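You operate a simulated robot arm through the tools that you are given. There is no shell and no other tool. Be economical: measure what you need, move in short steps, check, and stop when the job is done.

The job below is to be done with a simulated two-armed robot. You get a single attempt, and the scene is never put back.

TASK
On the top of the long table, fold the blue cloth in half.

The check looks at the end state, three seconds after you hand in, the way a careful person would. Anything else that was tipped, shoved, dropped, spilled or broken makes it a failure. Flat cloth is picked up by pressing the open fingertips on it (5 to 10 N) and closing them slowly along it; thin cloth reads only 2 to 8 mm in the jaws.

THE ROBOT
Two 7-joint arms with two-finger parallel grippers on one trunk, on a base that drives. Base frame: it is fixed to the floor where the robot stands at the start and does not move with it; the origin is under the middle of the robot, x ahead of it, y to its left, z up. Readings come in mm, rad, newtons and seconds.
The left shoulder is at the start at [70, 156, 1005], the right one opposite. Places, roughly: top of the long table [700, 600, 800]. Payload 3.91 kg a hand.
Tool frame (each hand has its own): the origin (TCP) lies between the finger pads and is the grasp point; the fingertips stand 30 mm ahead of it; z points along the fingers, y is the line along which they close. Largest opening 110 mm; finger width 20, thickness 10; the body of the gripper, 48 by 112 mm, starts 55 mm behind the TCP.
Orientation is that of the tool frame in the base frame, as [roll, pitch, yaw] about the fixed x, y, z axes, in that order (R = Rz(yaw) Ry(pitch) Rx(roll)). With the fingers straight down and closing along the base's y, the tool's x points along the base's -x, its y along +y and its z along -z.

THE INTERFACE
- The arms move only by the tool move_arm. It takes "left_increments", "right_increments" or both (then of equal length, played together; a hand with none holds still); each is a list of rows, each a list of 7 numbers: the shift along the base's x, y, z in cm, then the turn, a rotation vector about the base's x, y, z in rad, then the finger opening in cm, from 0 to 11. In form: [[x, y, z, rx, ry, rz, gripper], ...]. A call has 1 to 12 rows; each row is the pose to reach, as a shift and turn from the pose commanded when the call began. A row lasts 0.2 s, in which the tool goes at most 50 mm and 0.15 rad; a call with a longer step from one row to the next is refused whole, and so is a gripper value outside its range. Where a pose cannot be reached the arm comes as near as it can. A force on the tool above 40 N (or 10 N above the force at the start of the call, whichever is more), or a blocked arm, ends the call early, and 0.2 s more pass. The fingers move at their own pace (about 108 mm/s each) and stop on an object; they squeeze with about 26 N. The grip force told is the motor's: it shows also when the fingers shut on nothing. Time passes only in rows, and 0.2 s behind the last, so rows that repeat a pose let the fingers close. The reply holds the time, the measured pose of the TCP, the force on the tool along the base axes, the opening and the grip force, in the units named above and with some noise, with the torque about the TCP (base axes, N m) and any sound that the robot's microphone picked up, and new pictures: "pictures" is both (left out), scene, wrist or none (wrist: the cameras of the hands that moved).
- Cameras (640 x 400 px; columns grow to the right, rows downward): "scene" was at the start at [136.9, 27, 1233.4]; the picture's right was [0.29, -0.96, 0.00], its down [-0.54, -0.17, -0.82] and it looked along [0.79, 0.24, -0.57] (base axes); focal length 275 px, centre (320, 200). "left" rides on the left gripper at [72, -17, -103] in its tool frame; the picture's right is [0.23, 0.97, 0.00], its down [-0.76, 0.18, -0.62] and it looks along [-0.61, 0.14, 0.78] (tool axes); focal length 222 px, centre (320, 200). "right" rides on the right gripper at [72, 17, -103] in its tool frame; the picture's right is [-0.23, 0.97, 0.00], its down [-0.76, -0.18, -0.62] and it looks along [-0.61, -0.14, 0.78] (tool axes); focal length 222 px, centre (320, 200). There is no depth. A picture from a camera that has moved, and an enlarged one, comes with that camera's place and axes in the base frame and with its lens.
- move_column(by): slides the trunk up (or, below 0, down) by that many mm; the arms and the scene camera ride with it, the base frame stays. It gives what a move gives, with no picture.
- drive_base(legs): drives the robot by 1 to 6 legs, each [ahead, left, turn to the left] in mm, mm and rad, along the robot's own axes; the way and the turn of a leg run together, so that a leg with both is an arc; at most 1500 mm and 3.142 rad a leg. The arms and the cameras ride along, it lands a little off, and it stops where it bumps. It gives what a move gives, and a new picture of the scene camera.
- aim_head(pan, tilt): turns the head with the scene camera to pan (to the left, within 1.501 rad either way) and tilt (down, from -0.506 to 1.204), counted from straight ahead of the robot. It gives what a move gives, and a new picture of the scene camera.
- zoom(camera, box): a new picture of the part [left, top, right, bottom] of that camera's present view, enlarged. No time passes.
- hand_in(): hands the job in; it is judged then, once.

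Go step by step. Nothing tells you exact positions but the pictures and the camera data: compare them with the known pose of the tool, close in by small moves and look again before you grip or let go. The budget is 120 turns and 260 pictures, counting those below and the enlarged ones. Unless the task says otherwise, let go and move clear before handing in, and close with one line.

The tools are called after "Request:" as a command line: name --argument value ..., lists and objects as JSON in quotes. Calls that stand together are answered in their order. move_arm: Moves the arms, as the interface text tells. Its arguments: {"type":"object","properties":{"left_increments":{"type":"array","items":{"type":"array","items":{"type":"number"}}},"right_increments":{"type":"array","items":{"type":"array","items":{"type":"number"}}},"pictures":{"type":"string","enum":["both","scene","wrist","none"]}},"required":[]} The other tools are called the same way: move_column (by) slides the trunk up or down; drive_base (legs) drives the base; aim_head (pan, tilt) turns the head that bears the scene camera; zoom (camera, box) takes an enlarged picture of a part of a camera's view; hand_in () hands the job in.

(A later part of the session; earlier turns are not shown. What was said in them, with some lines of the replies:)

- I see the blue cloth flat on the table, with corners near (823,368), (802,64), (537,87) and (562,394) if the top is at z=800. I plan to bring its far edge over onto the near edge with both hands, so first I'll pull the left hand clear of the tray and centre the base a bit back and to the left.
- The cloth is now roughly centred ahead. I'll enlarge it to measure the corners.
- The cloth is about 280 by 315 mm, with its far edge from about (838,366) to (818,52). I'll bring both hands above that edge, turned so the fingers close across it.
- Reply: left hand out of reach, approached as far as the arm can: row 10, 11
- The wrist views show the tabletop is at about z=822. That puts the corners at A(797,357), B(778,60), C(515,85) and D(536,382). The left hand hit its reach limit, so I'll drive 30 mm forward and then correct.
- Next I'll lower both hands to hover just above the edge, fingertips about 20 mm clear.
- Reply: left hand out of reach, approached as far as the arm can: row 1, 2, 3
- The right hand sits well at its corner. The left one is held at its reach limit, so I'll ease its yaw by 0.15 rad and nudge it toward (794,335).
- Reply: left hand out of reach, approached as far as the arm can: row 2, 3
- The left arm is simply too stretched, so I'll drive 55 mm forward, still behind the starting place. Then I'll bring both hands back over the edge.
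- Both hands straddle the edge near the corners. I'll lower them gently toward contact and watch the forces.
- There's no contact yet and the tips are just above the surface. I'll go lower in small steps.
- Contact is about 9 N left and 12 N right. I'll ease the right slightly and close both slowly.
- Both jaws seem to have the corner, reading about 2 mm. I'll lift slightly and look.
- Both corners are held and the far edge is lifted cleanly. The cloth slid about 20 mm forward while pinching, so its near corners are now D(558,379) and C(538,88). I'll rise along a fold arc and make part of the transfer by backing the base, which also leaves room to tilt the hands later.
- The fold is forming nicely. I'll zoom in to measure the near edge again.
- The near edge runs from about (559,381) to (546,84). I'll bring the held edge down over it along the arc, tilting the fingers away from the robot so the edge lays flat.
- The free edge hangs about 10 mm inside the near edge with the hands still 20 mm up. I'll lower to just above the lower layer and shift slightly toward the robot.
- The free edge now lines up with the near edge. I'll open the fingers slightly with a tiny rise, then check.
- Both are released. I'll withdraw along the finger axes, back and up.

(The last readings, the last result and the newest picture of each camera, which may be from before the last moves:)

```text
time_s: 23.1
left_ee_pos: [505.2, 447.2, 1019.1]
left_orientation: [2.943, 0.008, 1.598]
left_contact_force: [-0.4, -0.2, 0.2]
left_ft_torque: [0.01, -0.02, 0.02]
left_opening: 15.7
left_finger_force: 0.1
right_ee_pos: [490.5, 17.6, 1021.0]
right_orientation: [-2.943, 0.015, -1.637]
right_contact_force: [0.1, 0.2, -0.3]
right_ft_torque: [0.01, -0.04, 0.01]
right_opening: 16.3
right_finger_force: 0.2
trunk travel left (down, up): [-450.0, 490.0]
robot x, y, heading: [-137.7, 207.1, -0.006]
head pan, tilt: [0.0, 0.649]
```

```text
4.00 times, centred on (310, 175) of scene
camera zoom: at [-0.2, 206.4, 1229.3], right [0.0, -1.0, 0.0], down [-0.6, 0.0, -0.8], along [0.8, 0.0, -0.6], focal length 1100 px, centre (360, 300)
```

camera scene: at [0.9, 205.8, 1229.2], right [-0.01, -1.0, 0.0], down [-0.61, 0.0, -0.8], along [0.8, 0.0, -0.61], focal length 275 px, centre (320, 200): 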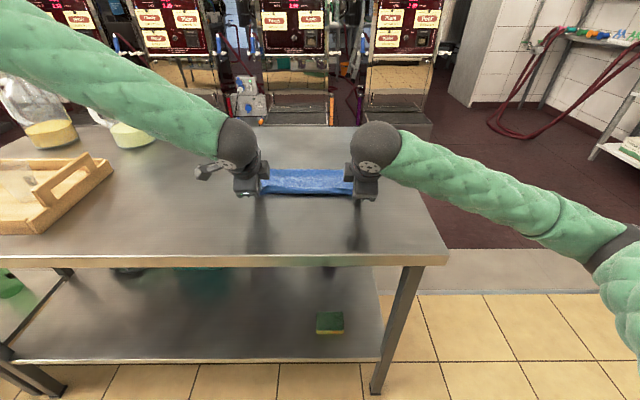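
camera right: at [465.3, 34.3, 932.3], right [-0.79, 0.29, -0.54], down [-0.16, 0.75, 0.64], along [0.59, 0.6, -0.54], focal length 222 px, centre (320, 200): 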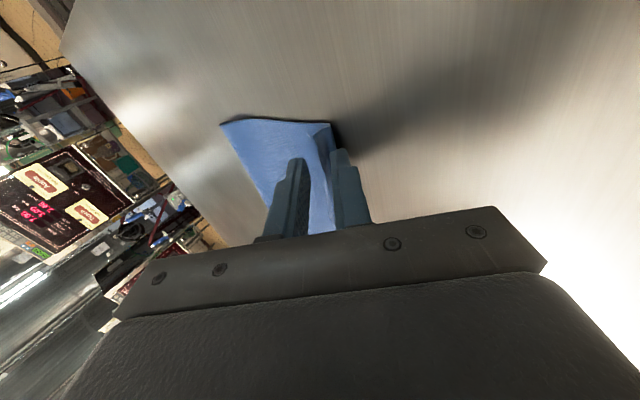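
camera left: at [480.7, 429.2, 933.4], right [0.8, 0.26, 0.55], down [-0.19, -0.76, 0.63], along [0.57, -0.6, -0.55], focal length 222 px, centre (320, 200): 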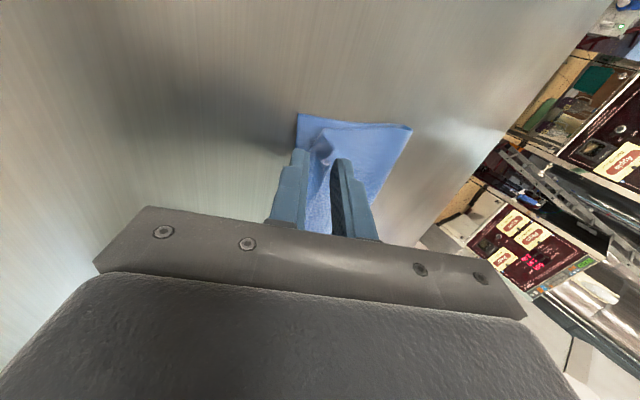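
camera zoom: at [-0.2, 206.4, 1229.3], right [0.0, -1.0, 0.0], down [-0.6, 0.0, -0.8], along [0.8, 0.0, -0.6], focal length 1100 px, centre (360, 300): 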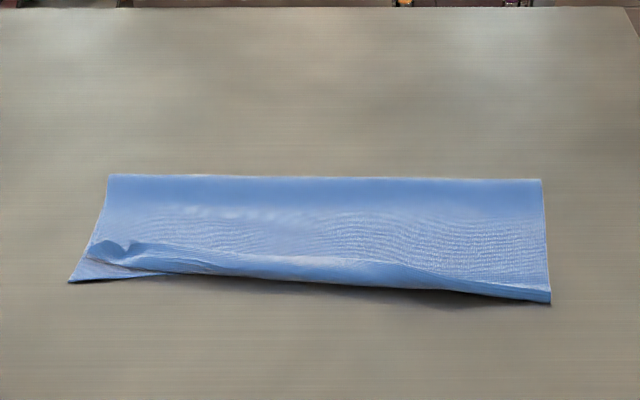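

The cloth is folded, with a small curl at the left corner of the upper layer. I'll take a closer look.

Request:
zoom --camera "scene" --box '[240, 160, 312, 205]'

Request:
zoom --camera "scene" --box '[308, 165, 380, 210]'

Request:
zoom --camera "left" --box '[0, 0, 640, 400]'

Request:
zoom --camera "right" --box '[0, 0, 640, 400]'

```text
8.89 times, centred on (276, 182) of scene
camera zoom: at [-0.2, 206.4, 1229.3], right [0.0, -1.0, 0.0], down [-0.6, 0.0, -0.8], along [0.8, 0.0, -0.6], focal length 2446 px, centre (711, 356)
```

zoom: 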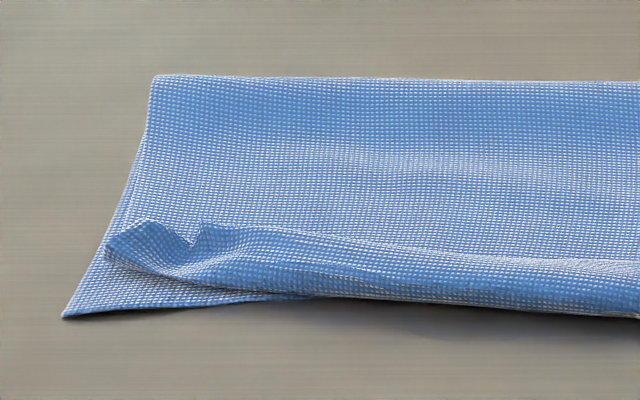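

```text
8.89 times, centred on (344, 188) of scene
camera zoom: at [-0.2, 206.4, 1229.3], right [0.0, -1.0, 0.0], down [-0.6, 0.0, -0.8], along [0.8, 0.0, -0.6], focal length 2446 px, centre (107, 311)
```

zoom: 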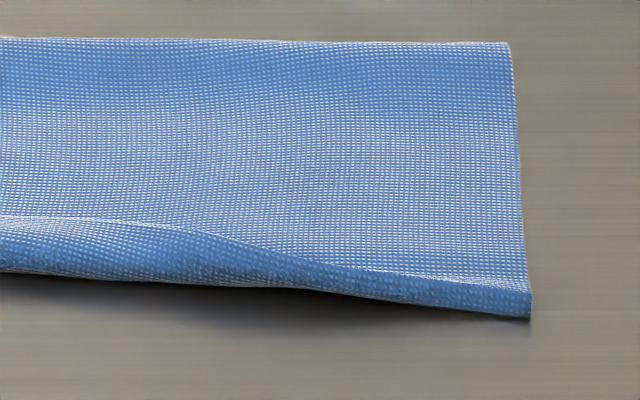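

```text
1.00 times, centred on (320, 200) of left (not enlarged: the box is as wide or as high as the picture)
camera zoom: at [465.0, 519.7, 1116.3], right [0.95, 0.25, 0.19], down [0.07, -0.75, 0.65], along [0.31, -0.6, -0.73], focal length 222 px, centre (320, 200)
```

zoom: 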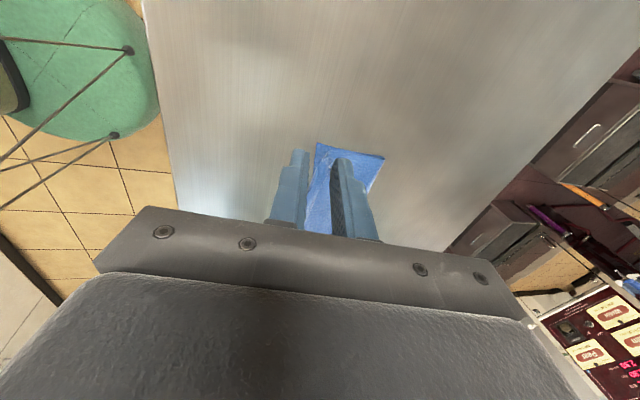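

```text
1.00 times, centred on (320, 200) of right (not enlarged: the box is as wide or as high as the picture)
camera zoom: at [448.4, -55.7, 1119.1], right [-0.94, 0.29, -0.19], down [0.1, 0.75, 0.66], along [0.33, 0.6, -0.73], focal length 222 px, centre (320, 200)
```

zoom: 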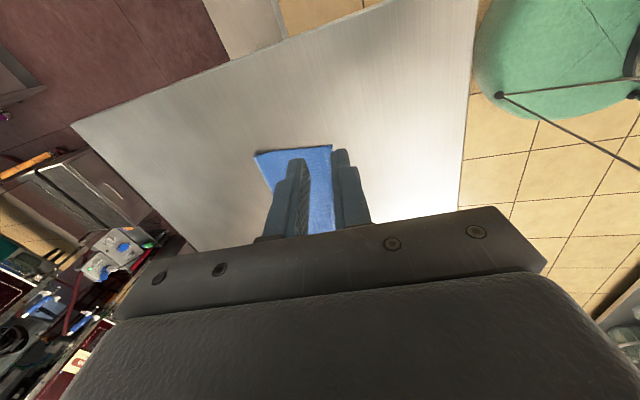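

The upper layer's left corner is curled and about 20 mm short, and the front has a slight ridge. With closed fingertips I'll smooth that corner outward gently, so first I'll put the left hand upright above the spot just behind the curl.

Request:
move_arm --left_increments '[[2.5, -2.5, -1, 0, 0.1, 0, 0], [5, -5, -4, 0, 0.2, 0, 0], [7.5, -7, -8, 0, 0.2, 0, 0], [9.5, -8.5, -11, 0, 0.2, 0, 0], [10, -9, -14, 0, 0.2, 0, 0]]' --right_increments '[[0, -2, 0, 0, 0, 0, 0], [0, -4, 0, 0, 0, 0, 0], [0, -4, 0, 0, 0, 0, 0], [0, -4, 0, 0, 0, 0, 0], [0, -4, 0, 0, 0, 0, 0]]'

```text
refused: row 3 steps farther than a row can; nothing moved
```

Request:
move_arm --left_increments '[[2.5, -2.5, -1, 0, 0.1, 0, 0], [5, -5, -3, 0, 0.2, 0, 0], [7.5, -7, -6, 0, 0.2, 0, 0], [9.5, -8.5, -9.5, 0, 0.2, 0, 0], [10, -9, -14, 0, 0.2, 0, 0]]' --right_increments '[[0, -2, 0, 0, 0, 0, 0], [0, -4, 0, 0, 0, 0, 0], [0, -4, 0, 0, 0, 0, 0], [0, -4, 0, 0, 0, 0, 0], [0, -4, 0, 0, 0, 0, 0]]'

```text
time_s: 24.4
left_ee_pos: [605.8, 356.9, 875.4]
left_orientation: [-3.141, 0.0, 1.602]
left_contact_force: [-0.8, 0.1, 0.3]
left_ft_torque: [-0.01, -0.03, -0.02]
left_opening: 0.0
left_finger_force: 25.9
right_ee_pos: [491.9, -21.7, 1017.8]
right_orientation: [-2.945, 0.013, -1.639]
right_contact_force: [0.5, -0.2, 0.3]
right_ft_torque: [0.01, 0.03, 0.0]
right_opening: 0.0
right_finger_force: 25.9
trunk travel left (down, up): [-450.0, 490.0]
robot x, y, heading: [-139.4, 203.0, -0.004]
head pan, tilt: [0.0, 0.649]
camera scene: at [1.6, 206.0, 1229.2], right [-0.01, -1.0, 0.0], down [-0.61, 0.0, -0.8], along [0.8, 0.0, -0.61], focal length 275 px, centre (320, 200)
camera right: at [450.3, -95.2, 1116.4], right [-0.94, 0.29, -0.19], down [0.1, 0.75, 0.66], along [0.33, 0.6, -0.73], focal length 222 px, centre (320, 200)
camera left: at [587.7, 428.4, 977.8], right [0.97, 0.26, 0.0], down [0.2, -0.75, 0.62], along [0.16, -0.6, -0.78], focal length 222 px, centre (320, 200)
```

scene: 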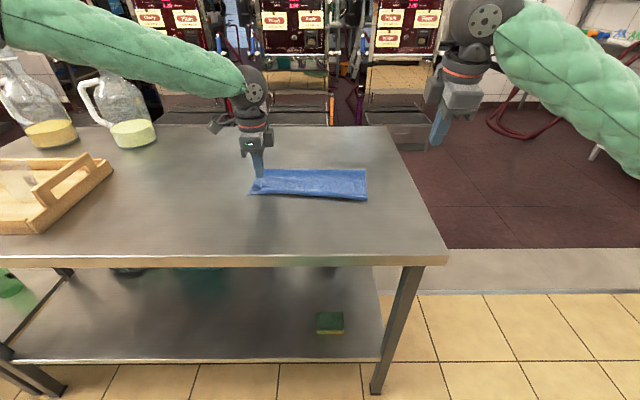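
right: 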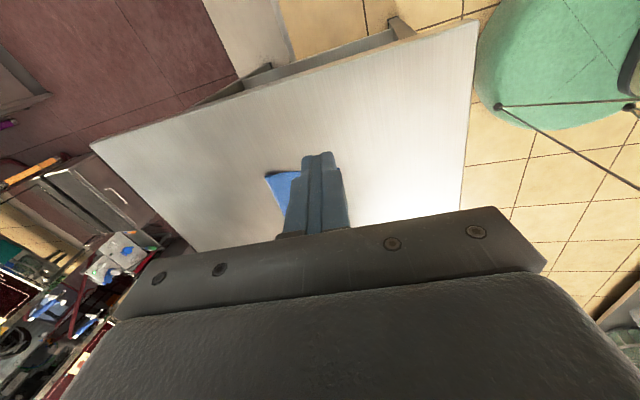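
left: 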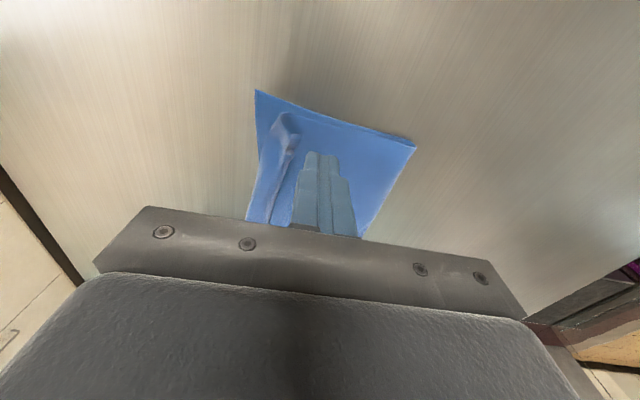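

Request:
zoom --camera "left" --box '[216, 75, 440, 215]'

```text
2.86 times, centred on (328, 145) of left
camera zoom: at [587.7, 428.4, 977.8], right [0.97, 0.26, 0.0], down [0.2, -0.75, 0.62], along [0.16, -0.6, -0.78], focal length 635 px, centre (297, 357)
```

zoom: 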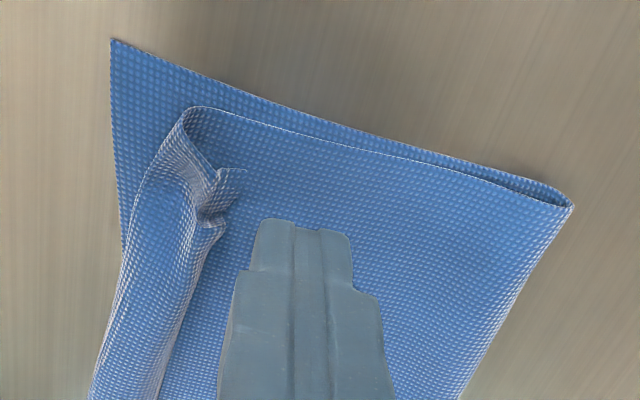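

The close view shows the upper layer's free edge is flipped back on itself as a narrow hem about 20 mm wide. I'll lower the closed fingertips just behind it, then sweep toward the near edge to flip it out.

Request:
move_arm --left_increments '[[0.3, 0.2, -0.9, 0, 0, 0, 0], [0.3, 0.2, -1.5, 0, 0, 0, 0], [0.3, 0.2, -1.8, 0, 0, 0, 0]]' --pictures "wrist"

Request:
zoom --camera "left" --box '[216, 75, 440, 215]'

```text
time_s: 25.1
left_ee_pos: [606.1, 358.5, 858.2]
left_orientation: [-3.141, 0.003, 1.601]
left_contact_force: [-0.9, 0.0, -0.3]
left_ft_torque: [-0.01, 0.03, 0.0]
left_opening: 0.0
left_finger_force: 26.3
right_ee_pos: [492.0, -21.9, 1020.3]
right_orientation: [-2.941, 0.013, -1.638]
right_contact_force: [0.6, -0.2, 0.2]
right_ft_torque: [0.02, -0.01, 0.01]
right_opening: 0.0
right_finger_force: 26.2
trunk travel left (down, up): [-450.0, 490.0]
robot x, y, heading: [-139.3, 207.8, -0.005]
head pan, tilt: [0.0, 0.649]
camera left: at [588.7, 430.5, 962.1], right [0.97, 0.26, 0.0], down [0.2, -0.76, 0.62], along [0.16, -0.6, -0.78], focal length 222 px, centre (320, 200)
```

left: 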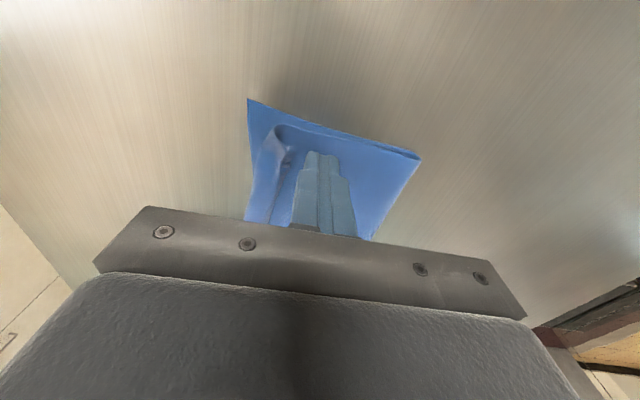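

```text
2.86 times, centred on (328, 145) of left
camera zoom: at [588.7, 430.5, 962.1], right [0.97, 0.26, 0.0], down [0.2, -0.76, 0.62], along [0.16, -0.6, -0.78], focal length 635 px, centre (297, 357)
```

zoom: 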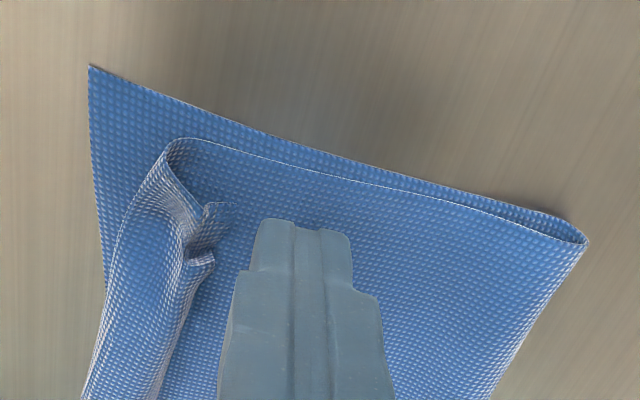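

Request:
move_arm --left_increments '[[0, 0, -0.3, 0, 0, 0, 0], [-0.8, 0, -0.3, 0, 0, 0, 0], [-1.6, 0.1, -0.3, 0, 0, 0, 0], [-2.4, 0.2, -0.2, 0, 0, 0, 0], [-3.2, 0.3, -0.2, 0, 0, 0, 0], [-4.0, 0.4, -0.2, 0, 0, 0, 0]]' --pictures "wrist"

Request:
zoom --camera "left" --box '[216, 75, 440, 215]'

```text
time_s: 26.6
left_ee_pos: [566.8, 363.1, 859.3]
left_orientation: [3.141, 0.001, 1.6]
left_contact_force: [-0.3, -0.5, 0.0]
left_ft_torque: [-0.01, 0.0, -0.03]
left_opening: 0.0
left_finger_force: 26.4
right_ee_pos: [491.2, -22.9, 1020.1]
right_orientation: [-2.943, 0.012, -1.638]
right_contact_force: [0.5, -0.2, -0.1]
right_ft_torque: [0.0, -0.01, -0.02]
right_opening: 0.1
right_finger_force: 26.2
trunk travel left (down, up): [-450.0, 490.0]
robot x, y, heading: [-138.9, 205.2, -0.008]
head pan, tilt: [0.0, 0.649]
camera left: at [548.0, 434.5, 962.2], right [0.97, 0.26, 0.0], down [0.2, -0.76, 0.62], along [0.16, -0.6, -0.78], focal length 222 px, centre (320, 200)
```

left: 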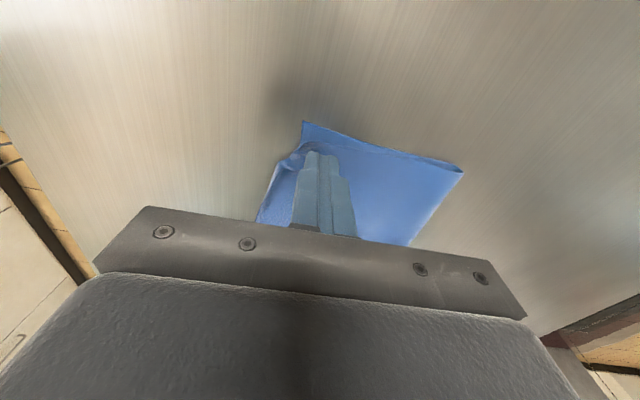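

```text
2.86 times, centred on (328, 145) of left
camera zoom: at [548.0, 434.5, 962.2], right [0.97, 0.26, 0.0], down [0.2, -0.76, 0.62], along [0.16, -0.6, -0.78], focal length 635 px, centre (297, 357)
```

zoom: 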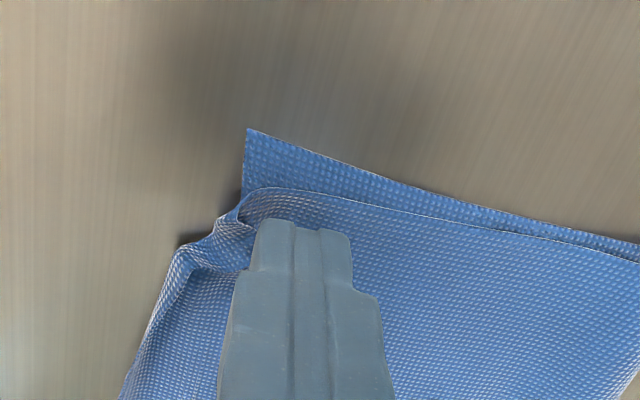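

The hem at the left has been pushed outward. I'll lift straight up and look at the whole cloth.

Request:
move_arm --left_increments '[[0, 0, 2, 0, 0, 0, 0], [0, 1, 6, 0, 0, 0, 0], [0, 4, 10, 0, 0, 0, 0], [0, 8, 12, 0, 0, 0, 0]]' --pictures "none"

Request:
zoom --camera "scene" --box '[240, 155, 384, 245]'

```text
time_s: 27.6
left_ee_pos: [568.7, 441.8, 978.0]
left_orientation: [-3.141, 0.0, 1.599]
left_contact_force: [0.0, 0.9, -0.6]
left_ft_torque: [0.01, 0.02, 0.02]
left_opening: 0.0
left_finger_force: 25.8
right_ee_pos: [492.1, -21.6, 1021.4]
right_orientation: [-2.942, 0.014, -1.641]
right_contact_force: [0.2, 0.1, -0.2]
right_ft_torque: [-0.02, -0.01, -0.03]
right_opening: 0.2
right_finger_force: 26.6
trunk travel left (down, up): [-450.0, 490.0]
robot x, y, heading: [-138.1, 204.3, -0.013]
head pan, tilt: [0.0, 0.649]
```

```text
4.44 times, centred on (312, 200) of scene
camera zoom: at [0.4, 206.4, 1229.3], right [-0.01, -1.0, 0.0], down [-0.6, 0.0, -0.8], along [0.8, -0.01, -0.6], focal length 1223 px, centre (356, 200)
```

zoom: 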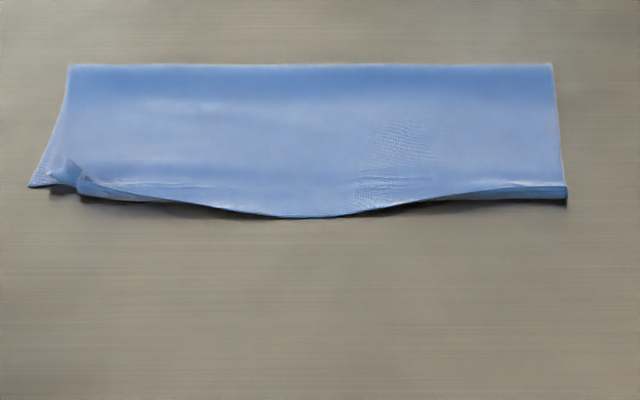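

The middle of the hem has flopped out and now overhangs the lower edge by about 20–30 mm, while both ends still stand or curl. I'll zoom in on both ends.

Request:
zoom --camera "scene" --box '[240, 165, 304, 205]'

Request:
zoom --camera "scene" --box '[320, 170, 384, 210]'

```text
10.00 times, centred on (272, 185) of scene
camera zoom: at [0.4, 206.4, 1229.3], right [-0.01, -1.0, 0.0], down [-0.6, 0.0, -0.8], along [0.8, -0.01, -0.6], focal length 2751 px, centre (800, 350)
```

zoom: 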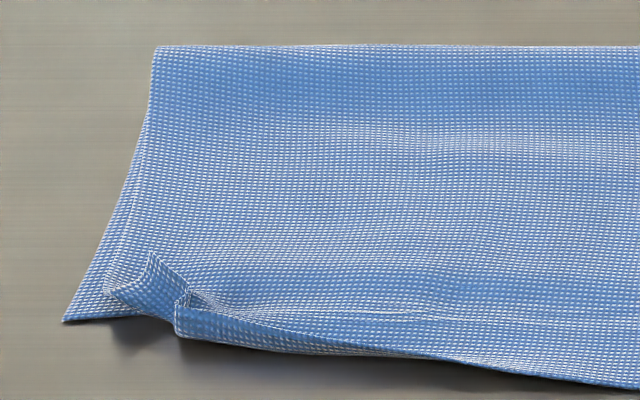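

```text
10.00 times, centred on (352, 190) of scene
camera zoom: at [0.4, 206.4, 1229.3], right [-0.01, -1.0, 0.0], down [-0.6, 0.0, -0.8], along [0.8, -0.01, -0.6], focal length 2751 px, centre (0, 300)
```

zoom: 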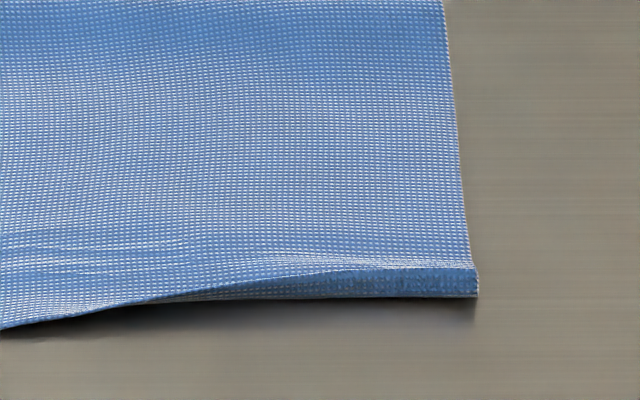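

The left end has a small corner flap still turned back, and the right end still has its hem folded over. I'll position both hands behind them for another sweep.

Request:
move_arm --left_increments '[[2.1, -4, 0, 0, 0, 0, 0], [2.5, -8, -1, 0, 0, 0, 0], [2.5, -8, -4.5, 0, 0, 0, 0], [2.5, -8, -8, 0, 0, 0, 0], [2.5, -8, -10, 0, 0, 0, 0], [2.5, -8, -11.5, 0, 0, 0, 0]]' --right_increments '[[3, 3.5, 0, 0, 0.1, 0, 0], [6, 7, -1, 0, 0.2, 0, 0], [9, 10, -3, 0, 0.2, 0, 0], [9.8, 12, -7, 0, 0.2, 0, 0], [9.8, 12, -11.5, 0, 0.2, 0, 0], [9.8, 12, -15.5, 0, 0.2, 0, 0]]' --pictures "wrist"

Request:
zoom --camera "left" --box '[216, 75, 440, 215]'

Request:
zoom --camera "right" --box '[200, 75, 424, 215]'

```text
time_s: 28.9
left_ee_pos: [592.7, 361.6, 863.0]
left_orientation: [-3.14, 0.001, 1.601]
left_contact_force: [-0.1, -0.2, -0.3]
left_ft_torque: [0.02, 0.0, 0.01]
left_opening: 0.0
left_finger_force: 26.3
right_ee_pos: [591.0, 96.3, 861.4]
right_orientation: [3.14, -0.001, -1.641]
right_contact_force: [0.2, 0.9, 0.0]
right_ft_torque: [-0.02, 0.04, -0.01]
right_opening: 0.0
right_finger_force: 25.9
trunk travel left (down, up): [-450.0, 490.0]
robot x, y, heading: [-141.7, 204.0, -0.006]
head pan, tilt: [0.0, 0.649]
camera right: at [568.4, 23.5, 967.4], right [-0.96, 0.29, 0.0], down [0.23, 0.75, 0.62], along [0.18, 0.6, -0.78], focal length 222 px, centre (320, 200)
camera left: at [573.7, 433.9, 966.7], right [0.97, 0.26, 0.0], down [0.2, -0.76, 0.62], along [0.16, -0.6, -0.78], focal length 222 px, centre (320, 200)
```

right: 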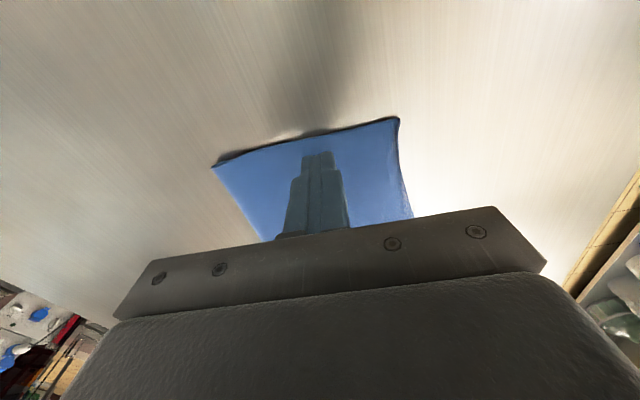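
left: 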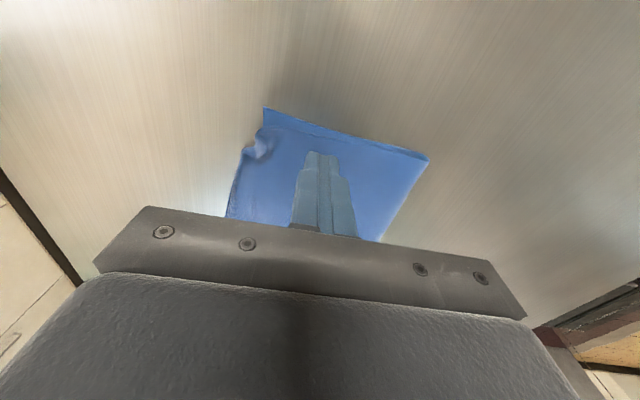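

```text
2.86 times, centred on (328, 145) of left
camera zoom: at [573.7, 433.9, 966.7], right [0.97, 0.26, 0.0], down [0.2, -0.76, 0.62], along [0.16, -0.6, -0.78], focal length 635 px, centre (297, 357)
```

zoom: 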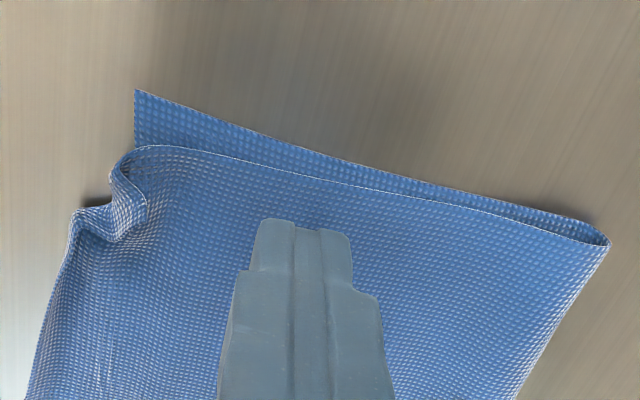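

```text
2.86 times, centred on (312, 145) of right
camera zoom: at [568.4, 23.5, 967.4], right [-0.96, 0.29, 0.0], down [0.23, 0.75, 0.62], along [0.18, 0.6, -0.78], focal length 635 px, centre (343, 357)
```

zoom: 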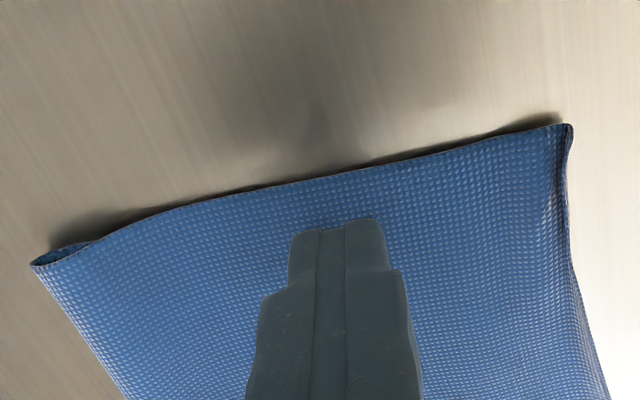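

Request:
zoom --camera "right" --box '[360, 95, 440, 145]'

```text
8.00 times, centred on (400, 120) of right
camera zoom: at [568.4, 23.5, 967.4], right [-0.96, 0.29, 0.0], down [0.23, 0.75, 0.62], along [0.18, 0.6, -0.78], focal length 1777 px, centre (-320, 840)
```

zoom: 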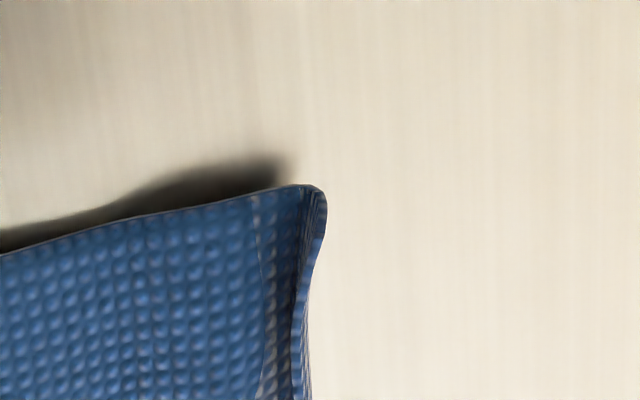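

The right end's edge is a small upright lip. I'll sweep both hands toward the near side at skimming height.

Request:
move_arm --left_increments '[[0, 0.5, -0.6, 0, 0, 0, 0], [-0.8, 0.5, -0.7, 0, 0, 0, 0], [-1.6, 0.5, -0.7, 0, 0, 0, 0], [-2.4, 0.6, -0.7, 0, 0, 0, 0], [-3.2, 0.6, -0.7, 0, 0, 0, 0], [-4.0, 0.7, -0.7, 0, 0, 0, 0], [-4.8, 0.8, -0.7, 0, 0, 0, 0], [-5.4, 0.8, -0.7, 0, 0, 0, 0]]' --right_increments '[[0, 0, -0.5, 0, 0, 0, 0], [-0.8, 0, -0.5, 0, 0, 0, 0], [-1.6, 0, -0.5, 0, 0, 0, 0], [-2.4, 0, -0.5, 0, 0, 0, 0], [-3.2, 0, -0.5, 0, 0, 0, 0], [-4.0, 0, -0.5, 0, 0, 0, 0], [-4.8, 0, -0.5, 0, 0, 0, 0], [-5.4, 0, -0.5, 0, 0, 0, 0]]' --pictures "none"

Request:
zoom --camera "left" --box '[216, 75, 440, 215]'

Request:
zoom --camera "right" --box '[200, 75, 424, 215]'

```text
time_s: 30.8
left_ee_pos: [536.8, 371.3, 856.0]
left_orientation: [3.141, 0.001, 1.6]
left_contact_force: [-0.1, -0.3, 0.0]
left_ft_torque: [0.02, 0.01, 0.0]
left_opening: 0.1
left_finger_force: 26.2
right_ee_pos: [535.2, 95.4, 858.0]
right_orientation: [3.141, -0.002, -1.64]
right_contact_force: [-0.4, -0.1, -0.5]
right_ft_torque: [-0.02, 0.03, -0.03]
right_opening: 0.1
right_finger_force: 26.2
trunk travel left (down, up): [-450.0, 490.0]
robot x, y, heading: [-137.1, 207.7, -0.004]
head pan, tilt: [0.0, 0.649]
```

```text
2.86 times, centred on (328, 145) of left
camera zoom: at [518.8, 442.6, 959.3], right [0.97, 0.26, 0.0], down [0.2, -0.76, 0.62], along [0.16, -0.6, -0.78], focal length 635 px, centre (297, 357)
```

zoom: 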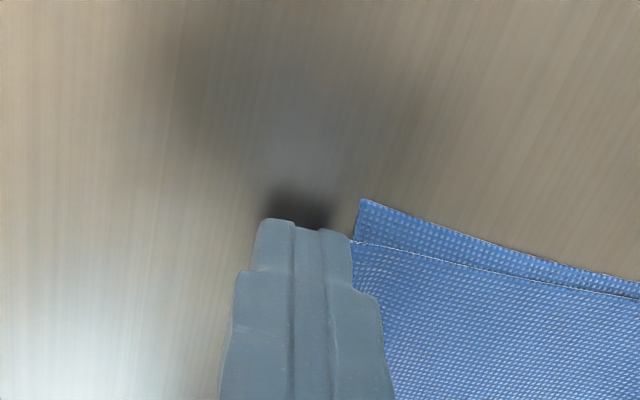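

```text
2.86 times, centred on (312, 145) of right
camera zoom: at [513.4, 23.7, 963.0], right [-0.96, 0.29, 0.0], down [0.23, 0.75, 0.62], along [0.18, 0.6, -0.78], focal length 635 px, centre (343, 357)
```

zoom: 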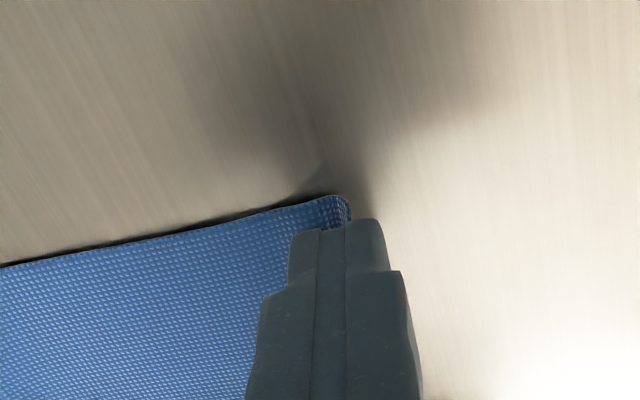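

Zero force and both ends were passed. I'll raise both hands straight up, move clear, and look again.

Request:
move_arm --left_increments '[[0, 0, 3, 0, 0, 0, 0], [0, 2, 7, 0, 0, 0, 0], [-2, 5, 10, 0, 0, 0, 0], [-4, 8, 12, 0, 0, 0, 0]]' --right_increments '[[0, 0, 3, 0, 0, 0, 0], [0, -2, 7, 0, 0, 0, 0], [-2, -5, 10, 0, 0, 0, 0], [-4, -8, 12, 0, 0, 0, 0]]' --pictures "none"

Request:
zoom --camera "scene" --box '[240, 155, 384, 245]'

Request:
zoom --camera "scene" --box '[240, 165, 304, 205]'

Request:
zoom --camera "scene" --box '[320, 170, 384, 210]'

```text
time_s: 31.8
left_ee_pos: [492.2, 450.7, 979.2]
left_orientation: [3.14, 0.002, 1.6]
left_contact_force: [0.6, 0.6, -0.1]
left_ft_torque: [-0.01, -0.01, 0.01]
left_opening: 0.0
left_finger_force: 26.2
right_ee_pos: [496.4, 15.7, 981.6]
right_orientation: [3.141, 0.0, -1.64]
right_contact_force: [-0.3, 0.2, -1.0]
right_ft_torque: [-0.01, 0.0, -0.01]
right_opening: 0.0
right_finger_force: 25.8
trunk travel left (down, up): [-450.0, 490.0]
robot x, y, heading: [-138.2, 201.5, -0.004]
head pan, tilt: [0.0, 0.649]
```

```text
4.44 times, centred on (312, 200) of scene
camera zoom: at [-0.8, 206.0, 1229.4], right [-0.01, -1.0, 0.0], down [-0.6, 0.0, -0.8], along [0.8, 0.0, -0.6], focal length 1223 px, centre (356, 200)
```

zoom: 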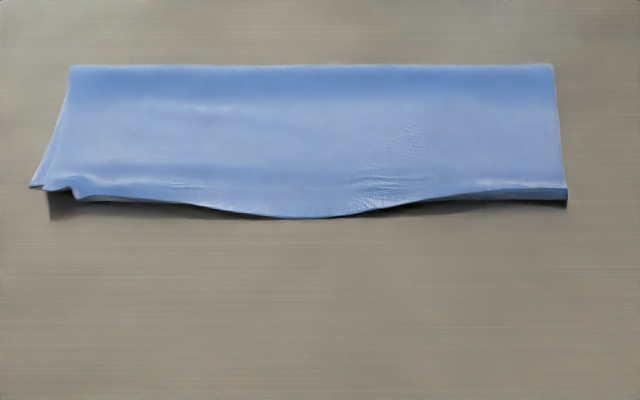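

```text
10.00 times, centred on (272, 185) of scene
camera zoom: at [-0.8, 206.0, 1229.4], right [-0.01, -1.0, 0.0], down [-0.6, 0.0, -0.8], along [0.8, 0.0, -0.6], focal length 2751 px, centre (800, 350)
```

zoom: 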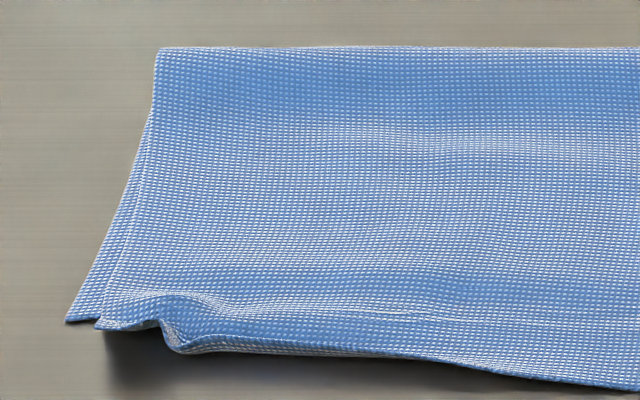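

```text
10.00 times, centred on (352, 190) of scene
camera zoom: at [-0.8, 206.0, 1229.4], right [-0.01, -1.0, 0.0], down [-0.6, 0.0, -0.8], along [0.8, 0.0, -0.6], focal length 2751 px, centre (0, 300)
```

zoom: 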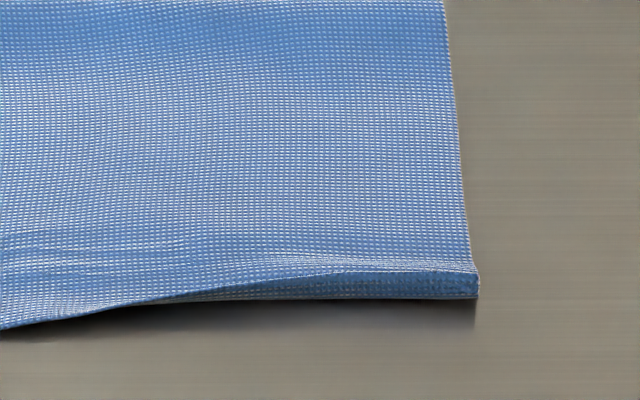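

The left corner is now almost exactly over the lower one. The right end still has a lip, so I'll inspect it from the right wrist.

Request:
move_arm --right_increments '[[2, 2.5, 0, 0, 0, 0, 0], [4, 4, -2, 0, 0, 0, 0], [6, 6, -5, 0, 0, 0, 0], [8, 8, -8, 0, 0, 0, 0]]' --pictures "none"

Request:
zoom --camera "right" --box '[300, 75, 460, 175]'

```text
time_s: 32.8
left_ee_pos: [494.2, 448.9, 977.7]
left_orientation: [-3.141, 0.003, 1.598]
left_contact_force: [-0.1, 0.4, -0.8]
left_ft_torque: [0.0, 0.01, -0.04]
left_opening: 0.1
left_finger_force: 26.1
right_ee_pos: [577.1, 97.8, 900.2]
right_orientation: [3.14, 0.0, -1.64]
right_contact_force: [0.6, 0.0, -0.1]
right_ft_torque: [0.0, -0.01, -0.01]
right_opening: 0.3
right_finger_force: 26.0
trunk travel left (down, up): [-450.0, 490.0]
robot x, y, heading: [-136.8, 206.0, -0.008]
head pan, tilt: [0.0, 0.649]
```

```text
4.00 times, centred on (380, 125) of right
camera zoom: at [554.4, 24.1, 1004.7], right [-0.96, 0.29, 0.0], down [0.23, 0.75, 0.62], along [0.18, 0.6, -0.78], focal length 888 px, centre (80, 500)
```

zoom: 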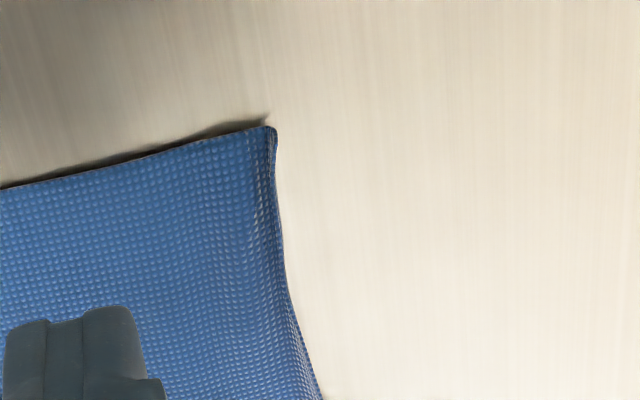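

The right corner sits at about (534,82), 10–12 mm past the lower edge, with a small raised lip. I'll pat it down gently from above.

Request:
move_arm --right_increments '[[-1.5, 0, -1.5, 0, 0, 0, 0], [-2.8, 0, -3.5, 0, 0, 0, 0], [-3, 0, -4.3, 0, 0, 0, 0], [-3.3, 0, -4.6, 0, 0, 0, 0], [-3.6, 0, -4.7, 0, 0, 0, 0], [-4, 0, -4.8, 0, 0, 0, 0], [-4.6, 0, -4.8, 0, 0, 0, 0], [-5.2, 0, -4.8, 0, 0, 0, 0]]' --pictures "none"

Request:
move_arm --right_increments '[[-0.5, 0, 2, 0, 0, 0, 0], [-1, -2, 6, 0, 0, 0, 0], [-2, -5, 9, 0, 0, 0, 0], [-3, -8, 12, 0, 0, 0, 0]]' --pictures "none"

Request:
zoom --camera "scene" --box '[240, 155, 384, 245]'

Request:
zoom --camera "scene" --box '[320, 170, 384, 210]'

```text
time_s: 34.5
left_ee_pos: [494.0, 450.6, 978.4]
left_orientation: [-3.141, 0.001, 1.602]
left_contact_force: [-0.3, 0.7, -1.2]
left_ft_torque: [0.02, -0.02, 0.02]
left_opening: 0.2
left_finger_force: 26.3
right_ee_pos: [524.9, 97.1, 851.0]
right_orientation: [3.14, -0.001, -1.64]
right_contact_force: [0.2, 1.1, 1.1]
right_ft_torque: [-0.01, 0.01, 0.02]
right_opening: 0.0
right_finger_force: 26.3
trunk travel left (down, up): [-450.0, 490.0]
robot x, y, heading: [-139.0, 204.7, -0.004]
head pan, tilt: [0.0, 0.649]
```

```text
time_s: 35.5
left_ee_pos: [494.0, 451.4, 978.4]
left_orientation: [3.14, 0.0, 1.599]
left_contact_force: [0.6, 0.1, 0.6]
left_ft_torque: [0.01, 0.0, 0.0]
left_opening: 0.0
left_finger_force: 26.2
right_ee_pos: [496.9, 17.0, 972.2]
right_orientation: [3.14, 0.0, -1.638]
right_contact_force: [-0.8, -0.3, 0.8]
right_ft_torque: [-0.03, -0.01, -0.02]
right_opening: 0.4
right_finger_force: 25.6
trunk travel left (down, up): [-450.0, 490.0]
robot x, y, heading: [-139.1, 206.0, -0.007]
head pan, tilt: [0.0, 0.649]
```

```text
4.44 times, centred on (312, 200) of scene
camera zoom: at [-0.3, 205.7, 1229.3], right [0.0, -1.0, 0.0], down [-0.6, 0.0, -0.8], along [0.8, 0.0, -0.6], focal length 1223 px, centre (356, 200)
```

zoom: 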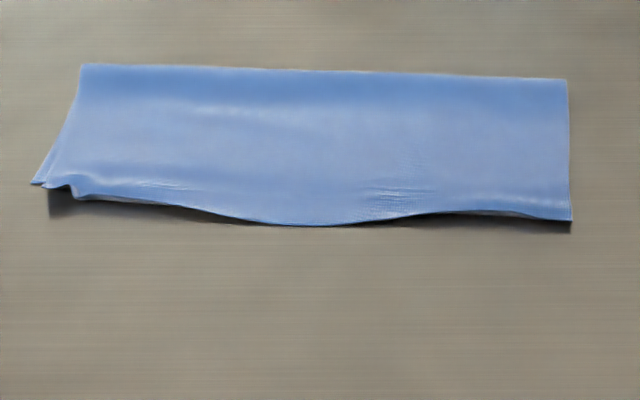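

```text
10.00 times, centred on (352, 190) of scene
camera zoom: at [-0.3, 205.7, 1229.3], right [0.0, -1.0, 0.0], down [-0.6, 0.0, -0.8], along [0.8, 0.0, -0.6], focal length 2751 px, centre (0, 300)
```

zoom: 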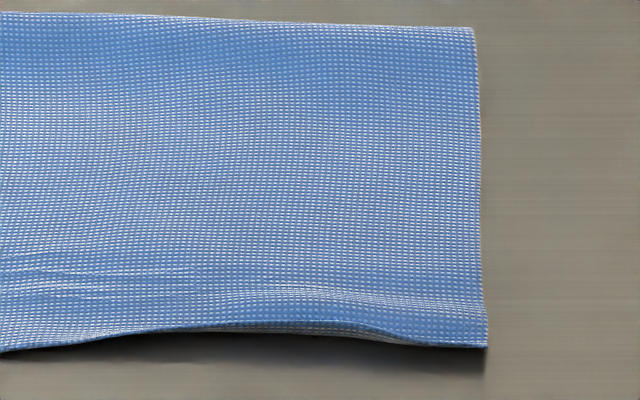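

The right lip is flat now; the cloth turned slightly but stayed folded, with the right corner aligned. I'll pat the remaining wavy front edge straight down on both sides, without dragging.

Request:
move_arm --left_increments '[[2, -4, -1, 0, 0, 0, 0], [4, -8, -2, 0, 0, 0, 0], [5.1, -9.8, -5, 0, 0, 0, 0], [5.1, -9.8, -9.5, 0, 0, 0, 0], [5.1, -9.8, -11.5, 0, 0, 0, 0], [5.1, -9.8, -12.3, 0, 0, 0, 0], [5.1, -9.8, -12.6, 0, 0, 0, 0], [5.1, -9.8, -11, 0, 0, 0, 0], [4.3, -13, -11, 0, 0, 0, 0], [4.3, -13, -12.3, 0, 0, 0, 0], [4.3, -13, -12.6, 0, 0, 0, 0], [4.3, -13, -9, 0, 0, 0, 0]]' --right_increments '[[1, 4, 0, 0, 0, 0, 0], [2, 8, -1, 0, 0, 0, 0], [3.3, 12, -4, 0, 0, 0, 0], [3.3, 12, -8.5, 0, 0, 0, 0], [3.3, 12, -11, 0, 0, 0, 0], [3.3, 12, -11.7, 0, 0, 0, 0], [3.3, 12, -12.0, 0, 0, 0, 0], [3.3, 12, -10, 0, 0, 0, 0], [3, 15.5, -10, 0, 0, 0, 0], [3, 15.5, -11.7, 0, 0, 0, 0], [3, 15.5, -12, 0, 0, 0, 0], [3, 15.5, -8, 0, 0, 0, 0]]' --pictures "none"

Request:
move_arm --left_increments '[[0, 2, 4, 0, 0, 0, 0], [-2, 6, 6, 0, 0, 0, 0], [-4, 10, 8, 0, 0, 0, 0], [-5, 14, 10, 0, 0, 0, 0]]' --right_increments '[[0, -2, 4, 0, 0, 0, 0], [-2, -6, 6, 0, 0, 0, 0], [-4, -10, 8, 0, 0, 0, 0], [-4, -14, 10, 0, 0, 0, 0]]' --pictures "none"

Request:
zoom --camera "scene" --box '[240, 155, 384, 245]'

```text
refused: row 3 steps farther than a row can; nothing moved
```

```text
time_s: 36.5
left_ee_pos: [447.6, 592.9, 1076.3]
left_orientation: [3.138, 0.0, 1.601]
left_contact_force: [-0.3, -0.2, 0.0]
left_ft_torque: [0.01, 0.0, 0.01]
left_opening: 0.1
left_finger_force: 25.5
right_ee_pos: [454.9, -124.0, 1075.3]
right_orientation: [-3.139, 0.0, -1.641]
right_contact_force: [0.0, 0.2, 0.2]
right_ft_torque: [-0.02, -0.01, -0.01]
right_opening: 0.0
right_finger_force: 26.2
trunk travel left (down, up): [-450.0, 490.0]
robot x, y, heading: [-140.1, 208.1, -0.006]
head pan, tilt: [0.0, 0.649]
```

```text
4.44 times, centred on (312, 200) of scene
camera zoom: at [-0.3, 206.1, 1229.4], right [-0.01, -1.0, 0.0], down [-0.6, 0.0, -0.8], along [0.8, 0.0, -0.6], focal length 1223 px, centre (356, 200)
```

zoom: 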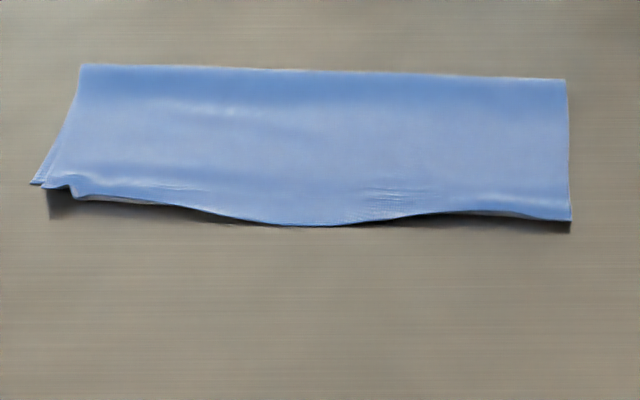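

The first call was refused and the second only moved the hands out high, touching nothing. I'll bring them back over the patting spots.

Request:
move_arm --left_increments '[[1.5, -4, -1, 0, 0, 0, 0], [3, -8, -3, 0, 0, 0, 0], [4.5, -12, -5, 0, 0, 0, 0], [6, -16, -7.5, 0, 0, 0, 0], [7.5, -20, -9.5, 0, 0, 0, 0], [9, -22.5, -12.5, 0, 0, 0, 0], [9.7, -24.1, -16, 0, 0, 0, 0], [9.7, -24.1, -20, 0, 0, 0, 0]]' --right_increments '[[1, 4.2, -1, 0, 0, 0, 0], [2, 8.4, -3, 0, 0, 0, 0], [3.2, 12.6, -5, 0, 0, 0, 0], [4.5, 16.8, -7, 0, 0, 0, 0], [5.5, 20.5, -9, 0, 0, 0, 0], [6.5, 24, -12, 0, 0, 0, 0], [7.5, 26.2, -15.5, 0, 0, 0, 0], [7.5, 26.2, -19.5, 0, 0, 0, 0]]' --pictures "none"

Request:
zoom --camera "left" --box '[216, 75, 440, 215]'

Request:
zoom --camera "right" --box '[200, 75, 424, 215]'

```text
time_s: 38.4
left_ee_pos: [545.2, 349.1, 874.4]
left_orientation: [3.141, 0.001, 1.6]
left_contact_force: [0.5, -0.2, 0.7]
left_ft_torque: [-0.03, 0.01, -0.01]
left_opening: 0.1
left_finger_force: 25.9
right_ee_pos: [530.9, 139.0, 875.7]
right_orientation: [3.14, 0.0, -1.638]
right_contact_force: [0.1, 0.1, 1.1]
right_ft_torque: [0.01, -0.01, 0.01]
right_opening: 0.1
right_finger_force: 26.0
trunk travel left (down, up): [-450.0, 490.0]
robot x, y, heading: [-138.0, 201.1, -0.004]
head pan, tilt: [0.0, 0.649]
```

```text
2.86 times, centred on (328, 145) of left
camera zoom: at [526.5, 421.3, 977.0], right [0.97, 0.26, 0.0], down [0.2, -0.75, 0.62], along [0.16, -0.6, -0.78], focal length 635 px, centre (297, 357)
```

zoom: 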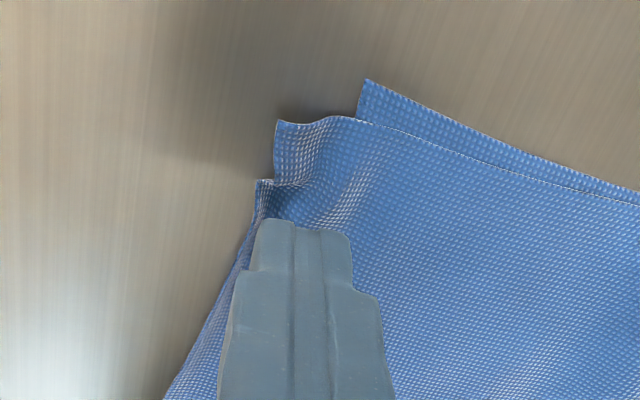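

```text
2.86 times, centred on (312, 145) of right
camera zoom: at [508.5, 67.2, 978.8], right [-0.96, 0.29, 0.0], down [0.23, 0.75, 0.62], along [0.18, 0.6, -0.78], focal length 635 px, centre (343, 357)
```

zoom: 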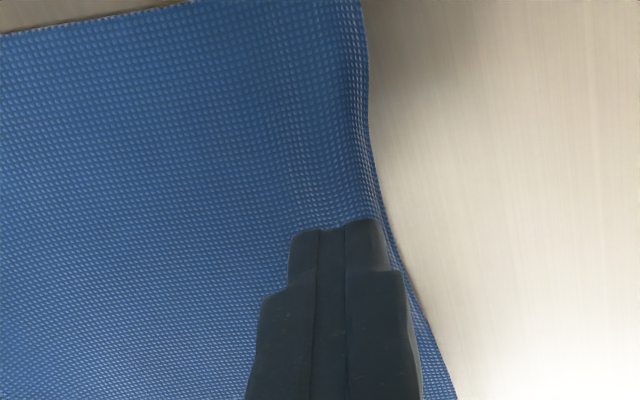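

Request:
move_arm --left_increments '[[-0.6, 0, -1.2, 0, 0, 0, 0], [-0.6, 0, -1.9, 0, 0, 0, 0], [-0.6, 0, -2.2, 0, 0, 0, 0], [-0.6, 0, -2.2, 0, 0, 0, 0], [-0.6, 0, 0, 0, 0, 0, 0], [-1, -3, 0, 0, 0, 0, 0], [-1, -3, -1.2, 0, 0, 0, 0], [-1, -3, -1.9, 0, 0, 0, 0], [-1, -3, -2.2, 0, 0, 0, 0], [-1, -3, -2.2, 0, 0, 0, 0], [-1, -3, 0, 0, 0, 0, 0], [-1, -3, 3, 0, 0, 0, 0]]' --right_increments '[[-0.4, 0, -1.2, 0, 0, 0, 0], [-0.4, 0, -2.0, 0, 0, 0, 0], [-0.4, 0, -2.3, 0, 0, 0, 0], [-0.4, 0, -2.3, 0, 0, 0, 0], [-0.4, 0, 0, 0, 0, 0, 0], [-0.6, 2.5, 0, 0, 0, 0, 0], [-0.6, 2.5, -1.2, 0, 0, 0, 0], [-0.6, 2.5, -2.0, 0, 0, 0, 0], [-0.6, 2.5, -2.3, 0, 0, 0, 0], [-0.6, 2.5, -2.3, 0, 0, 0, 0], [-0.6, 2.5, 0, 0, 0, 0, 0], [-0.6, 2.5, 3, 0, 0, 0, 0]]' --pictures "none"

Request:
move_arm --left_increments '[[0, 2, 4, 0, 0, 0, 0], [-2, 6, 6, 0, 0, 0, 0], [-4, 9, 8, 0, 0, 0, 0], [-4, 12, 10, 0, 0, 0, 0]]' --right_increments '[[0, -2, 4, 0, 0, 0, 0], [-2, -6, 6, 0, 0, 0, 0], [-4, -10, 8, 0, 0, 0, 0], [-4, -14, 10, 0, 0, 0, 0]]' --pictures "none"

Request:
zoom --camera "scene" --box '[240, 155, 384, 245]'

```text
time_s: 41.0
left_ee_pos: [535.4, 320.1, 907.2]
left_orientation: [-3.142, 0.0, 1.601]
left_contact_force: [-0.2, -0.3, 0.3]
left_ft_torque: [-0.01, -0.01, 0.01]
left_opening: 0.0
left_finger_force: 25.7
right_ee_pos: [521.0, 162.7, 905.9]
right_orientation: [3.141, 0.0, -1.641]
right_contact_force: [0.0, 0.4, 0.8]
right_ft_torque: [0.04, -0.02, -0.01]
right_opening: 0.0
right_finger_force: 26.2
trunk travel left (down, up): [-450.0, 490.0]
robot x, y, heading: [-137.7, 205.2, -0.005]
head pan, tilt: [0.0, 0.649]
```

```text
time_s: 42.0
left_ee_pos: [494.8, 440.0, 1005.0]
left_orientation: [3.139, 0.002, 1.6]
left_contact_force: [-0.3, 0.2, 0.2]
left_ft_torque: [-0.01, -0.02, -0.02]
left_opening: 0.2
left_finger_force: 26.4
right_ee_pos: [482.5, 23.0, 1005.6]
right_orientation: [3.14, 0.001, -1.639]
right_contact_force: [0.5, -0.3, -0.2]
right_ft_torque: [-0.04, -0.02, -0.03]
right_opening: 0.1
right_finger_force: 26.0
trunk travel left (down, up): [-450.0, 490.0]
robot x, y, heading: [-139.8, 205.6, -0.004]
head pan, tilt: [0.0, 0.649]
```

```text
4.44 times, centred on (312, 200) of scene
camera zoom: at [0.2, 206.0, 1229.3], right [0.0, -1.0, 0.0], down [-0.6, 0.0, -0.8], along [0.8, 0.0, -0.6], focal length 1223 px, centre (356, 200)
```

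zoom: 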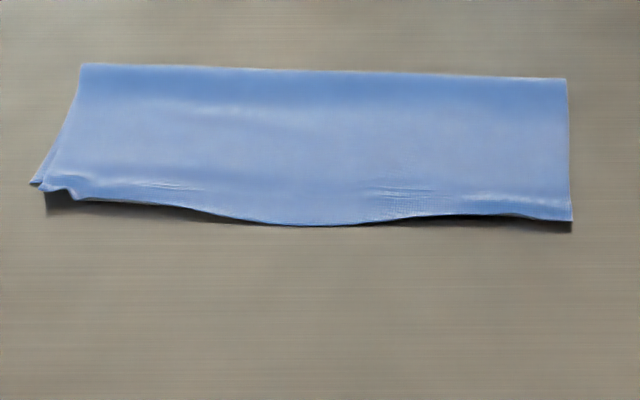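

The cloth is folded with corners nearly over each other, and the front edge overhangs by only about 10–15 mm. I'll do one last check of the whole scene.

Request:
aim_head --pan 0.15 --tilt 0.6

```text
time_s: 42.6
left_ee_pos: [494.7, 439.4, 1006.8]
left_orientation: [3.142, 0.001, 1.6]
left_contact_force: [-0.1, -0.1, -0.3]
left_ft_torque: [-0.02, 0.04, -0.01]
left_opening: 0.0
left_finger_force: 25.7
right_ee_pos: [483.1, 23.3, 1004.5]
right_orientation: [3.141, -0.001, -1.641]
right_contact_force: [0.4, 0.0, -0.8]
right_ft_torque: [-0.03, -0.03, -0.01]
right_opening: 0.0
right_finger_force: 26.1
trunk travel left (down, up): [-450.0, 490.0]
robot x, y, heading: [-137.1, 203.6, -0.005]
head pan, tilt: [0.15, 0.6]
camera scene: at [1.2, 218.9, 1233.5], right [0.14, -0.99, 0.0], down [-0.56, -0.08, -0.82], along [0.82, 0.12, -0.57], focal length 275 px, centre (320, 200)
```

scene: 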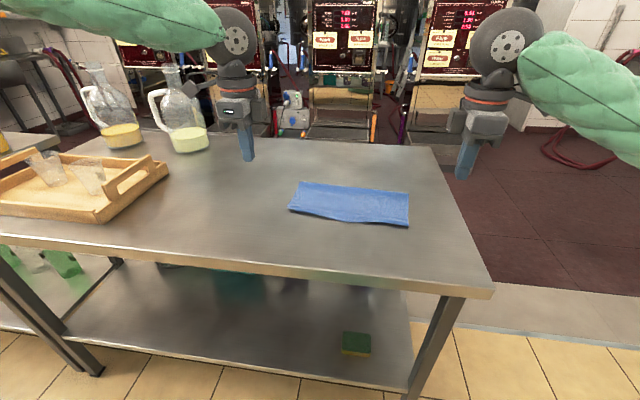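

The cloth lies folded in half on the table, nothing else has been moved and both hands are clear, so I'm handing in.

Request:
hand_in

```text
The job is handed in.
```

The blue cloth is folded in half on the long table, with its upper edge about 10–15 mm past the lower one and slightly wavy; nothing else was moved and both hands are clear.
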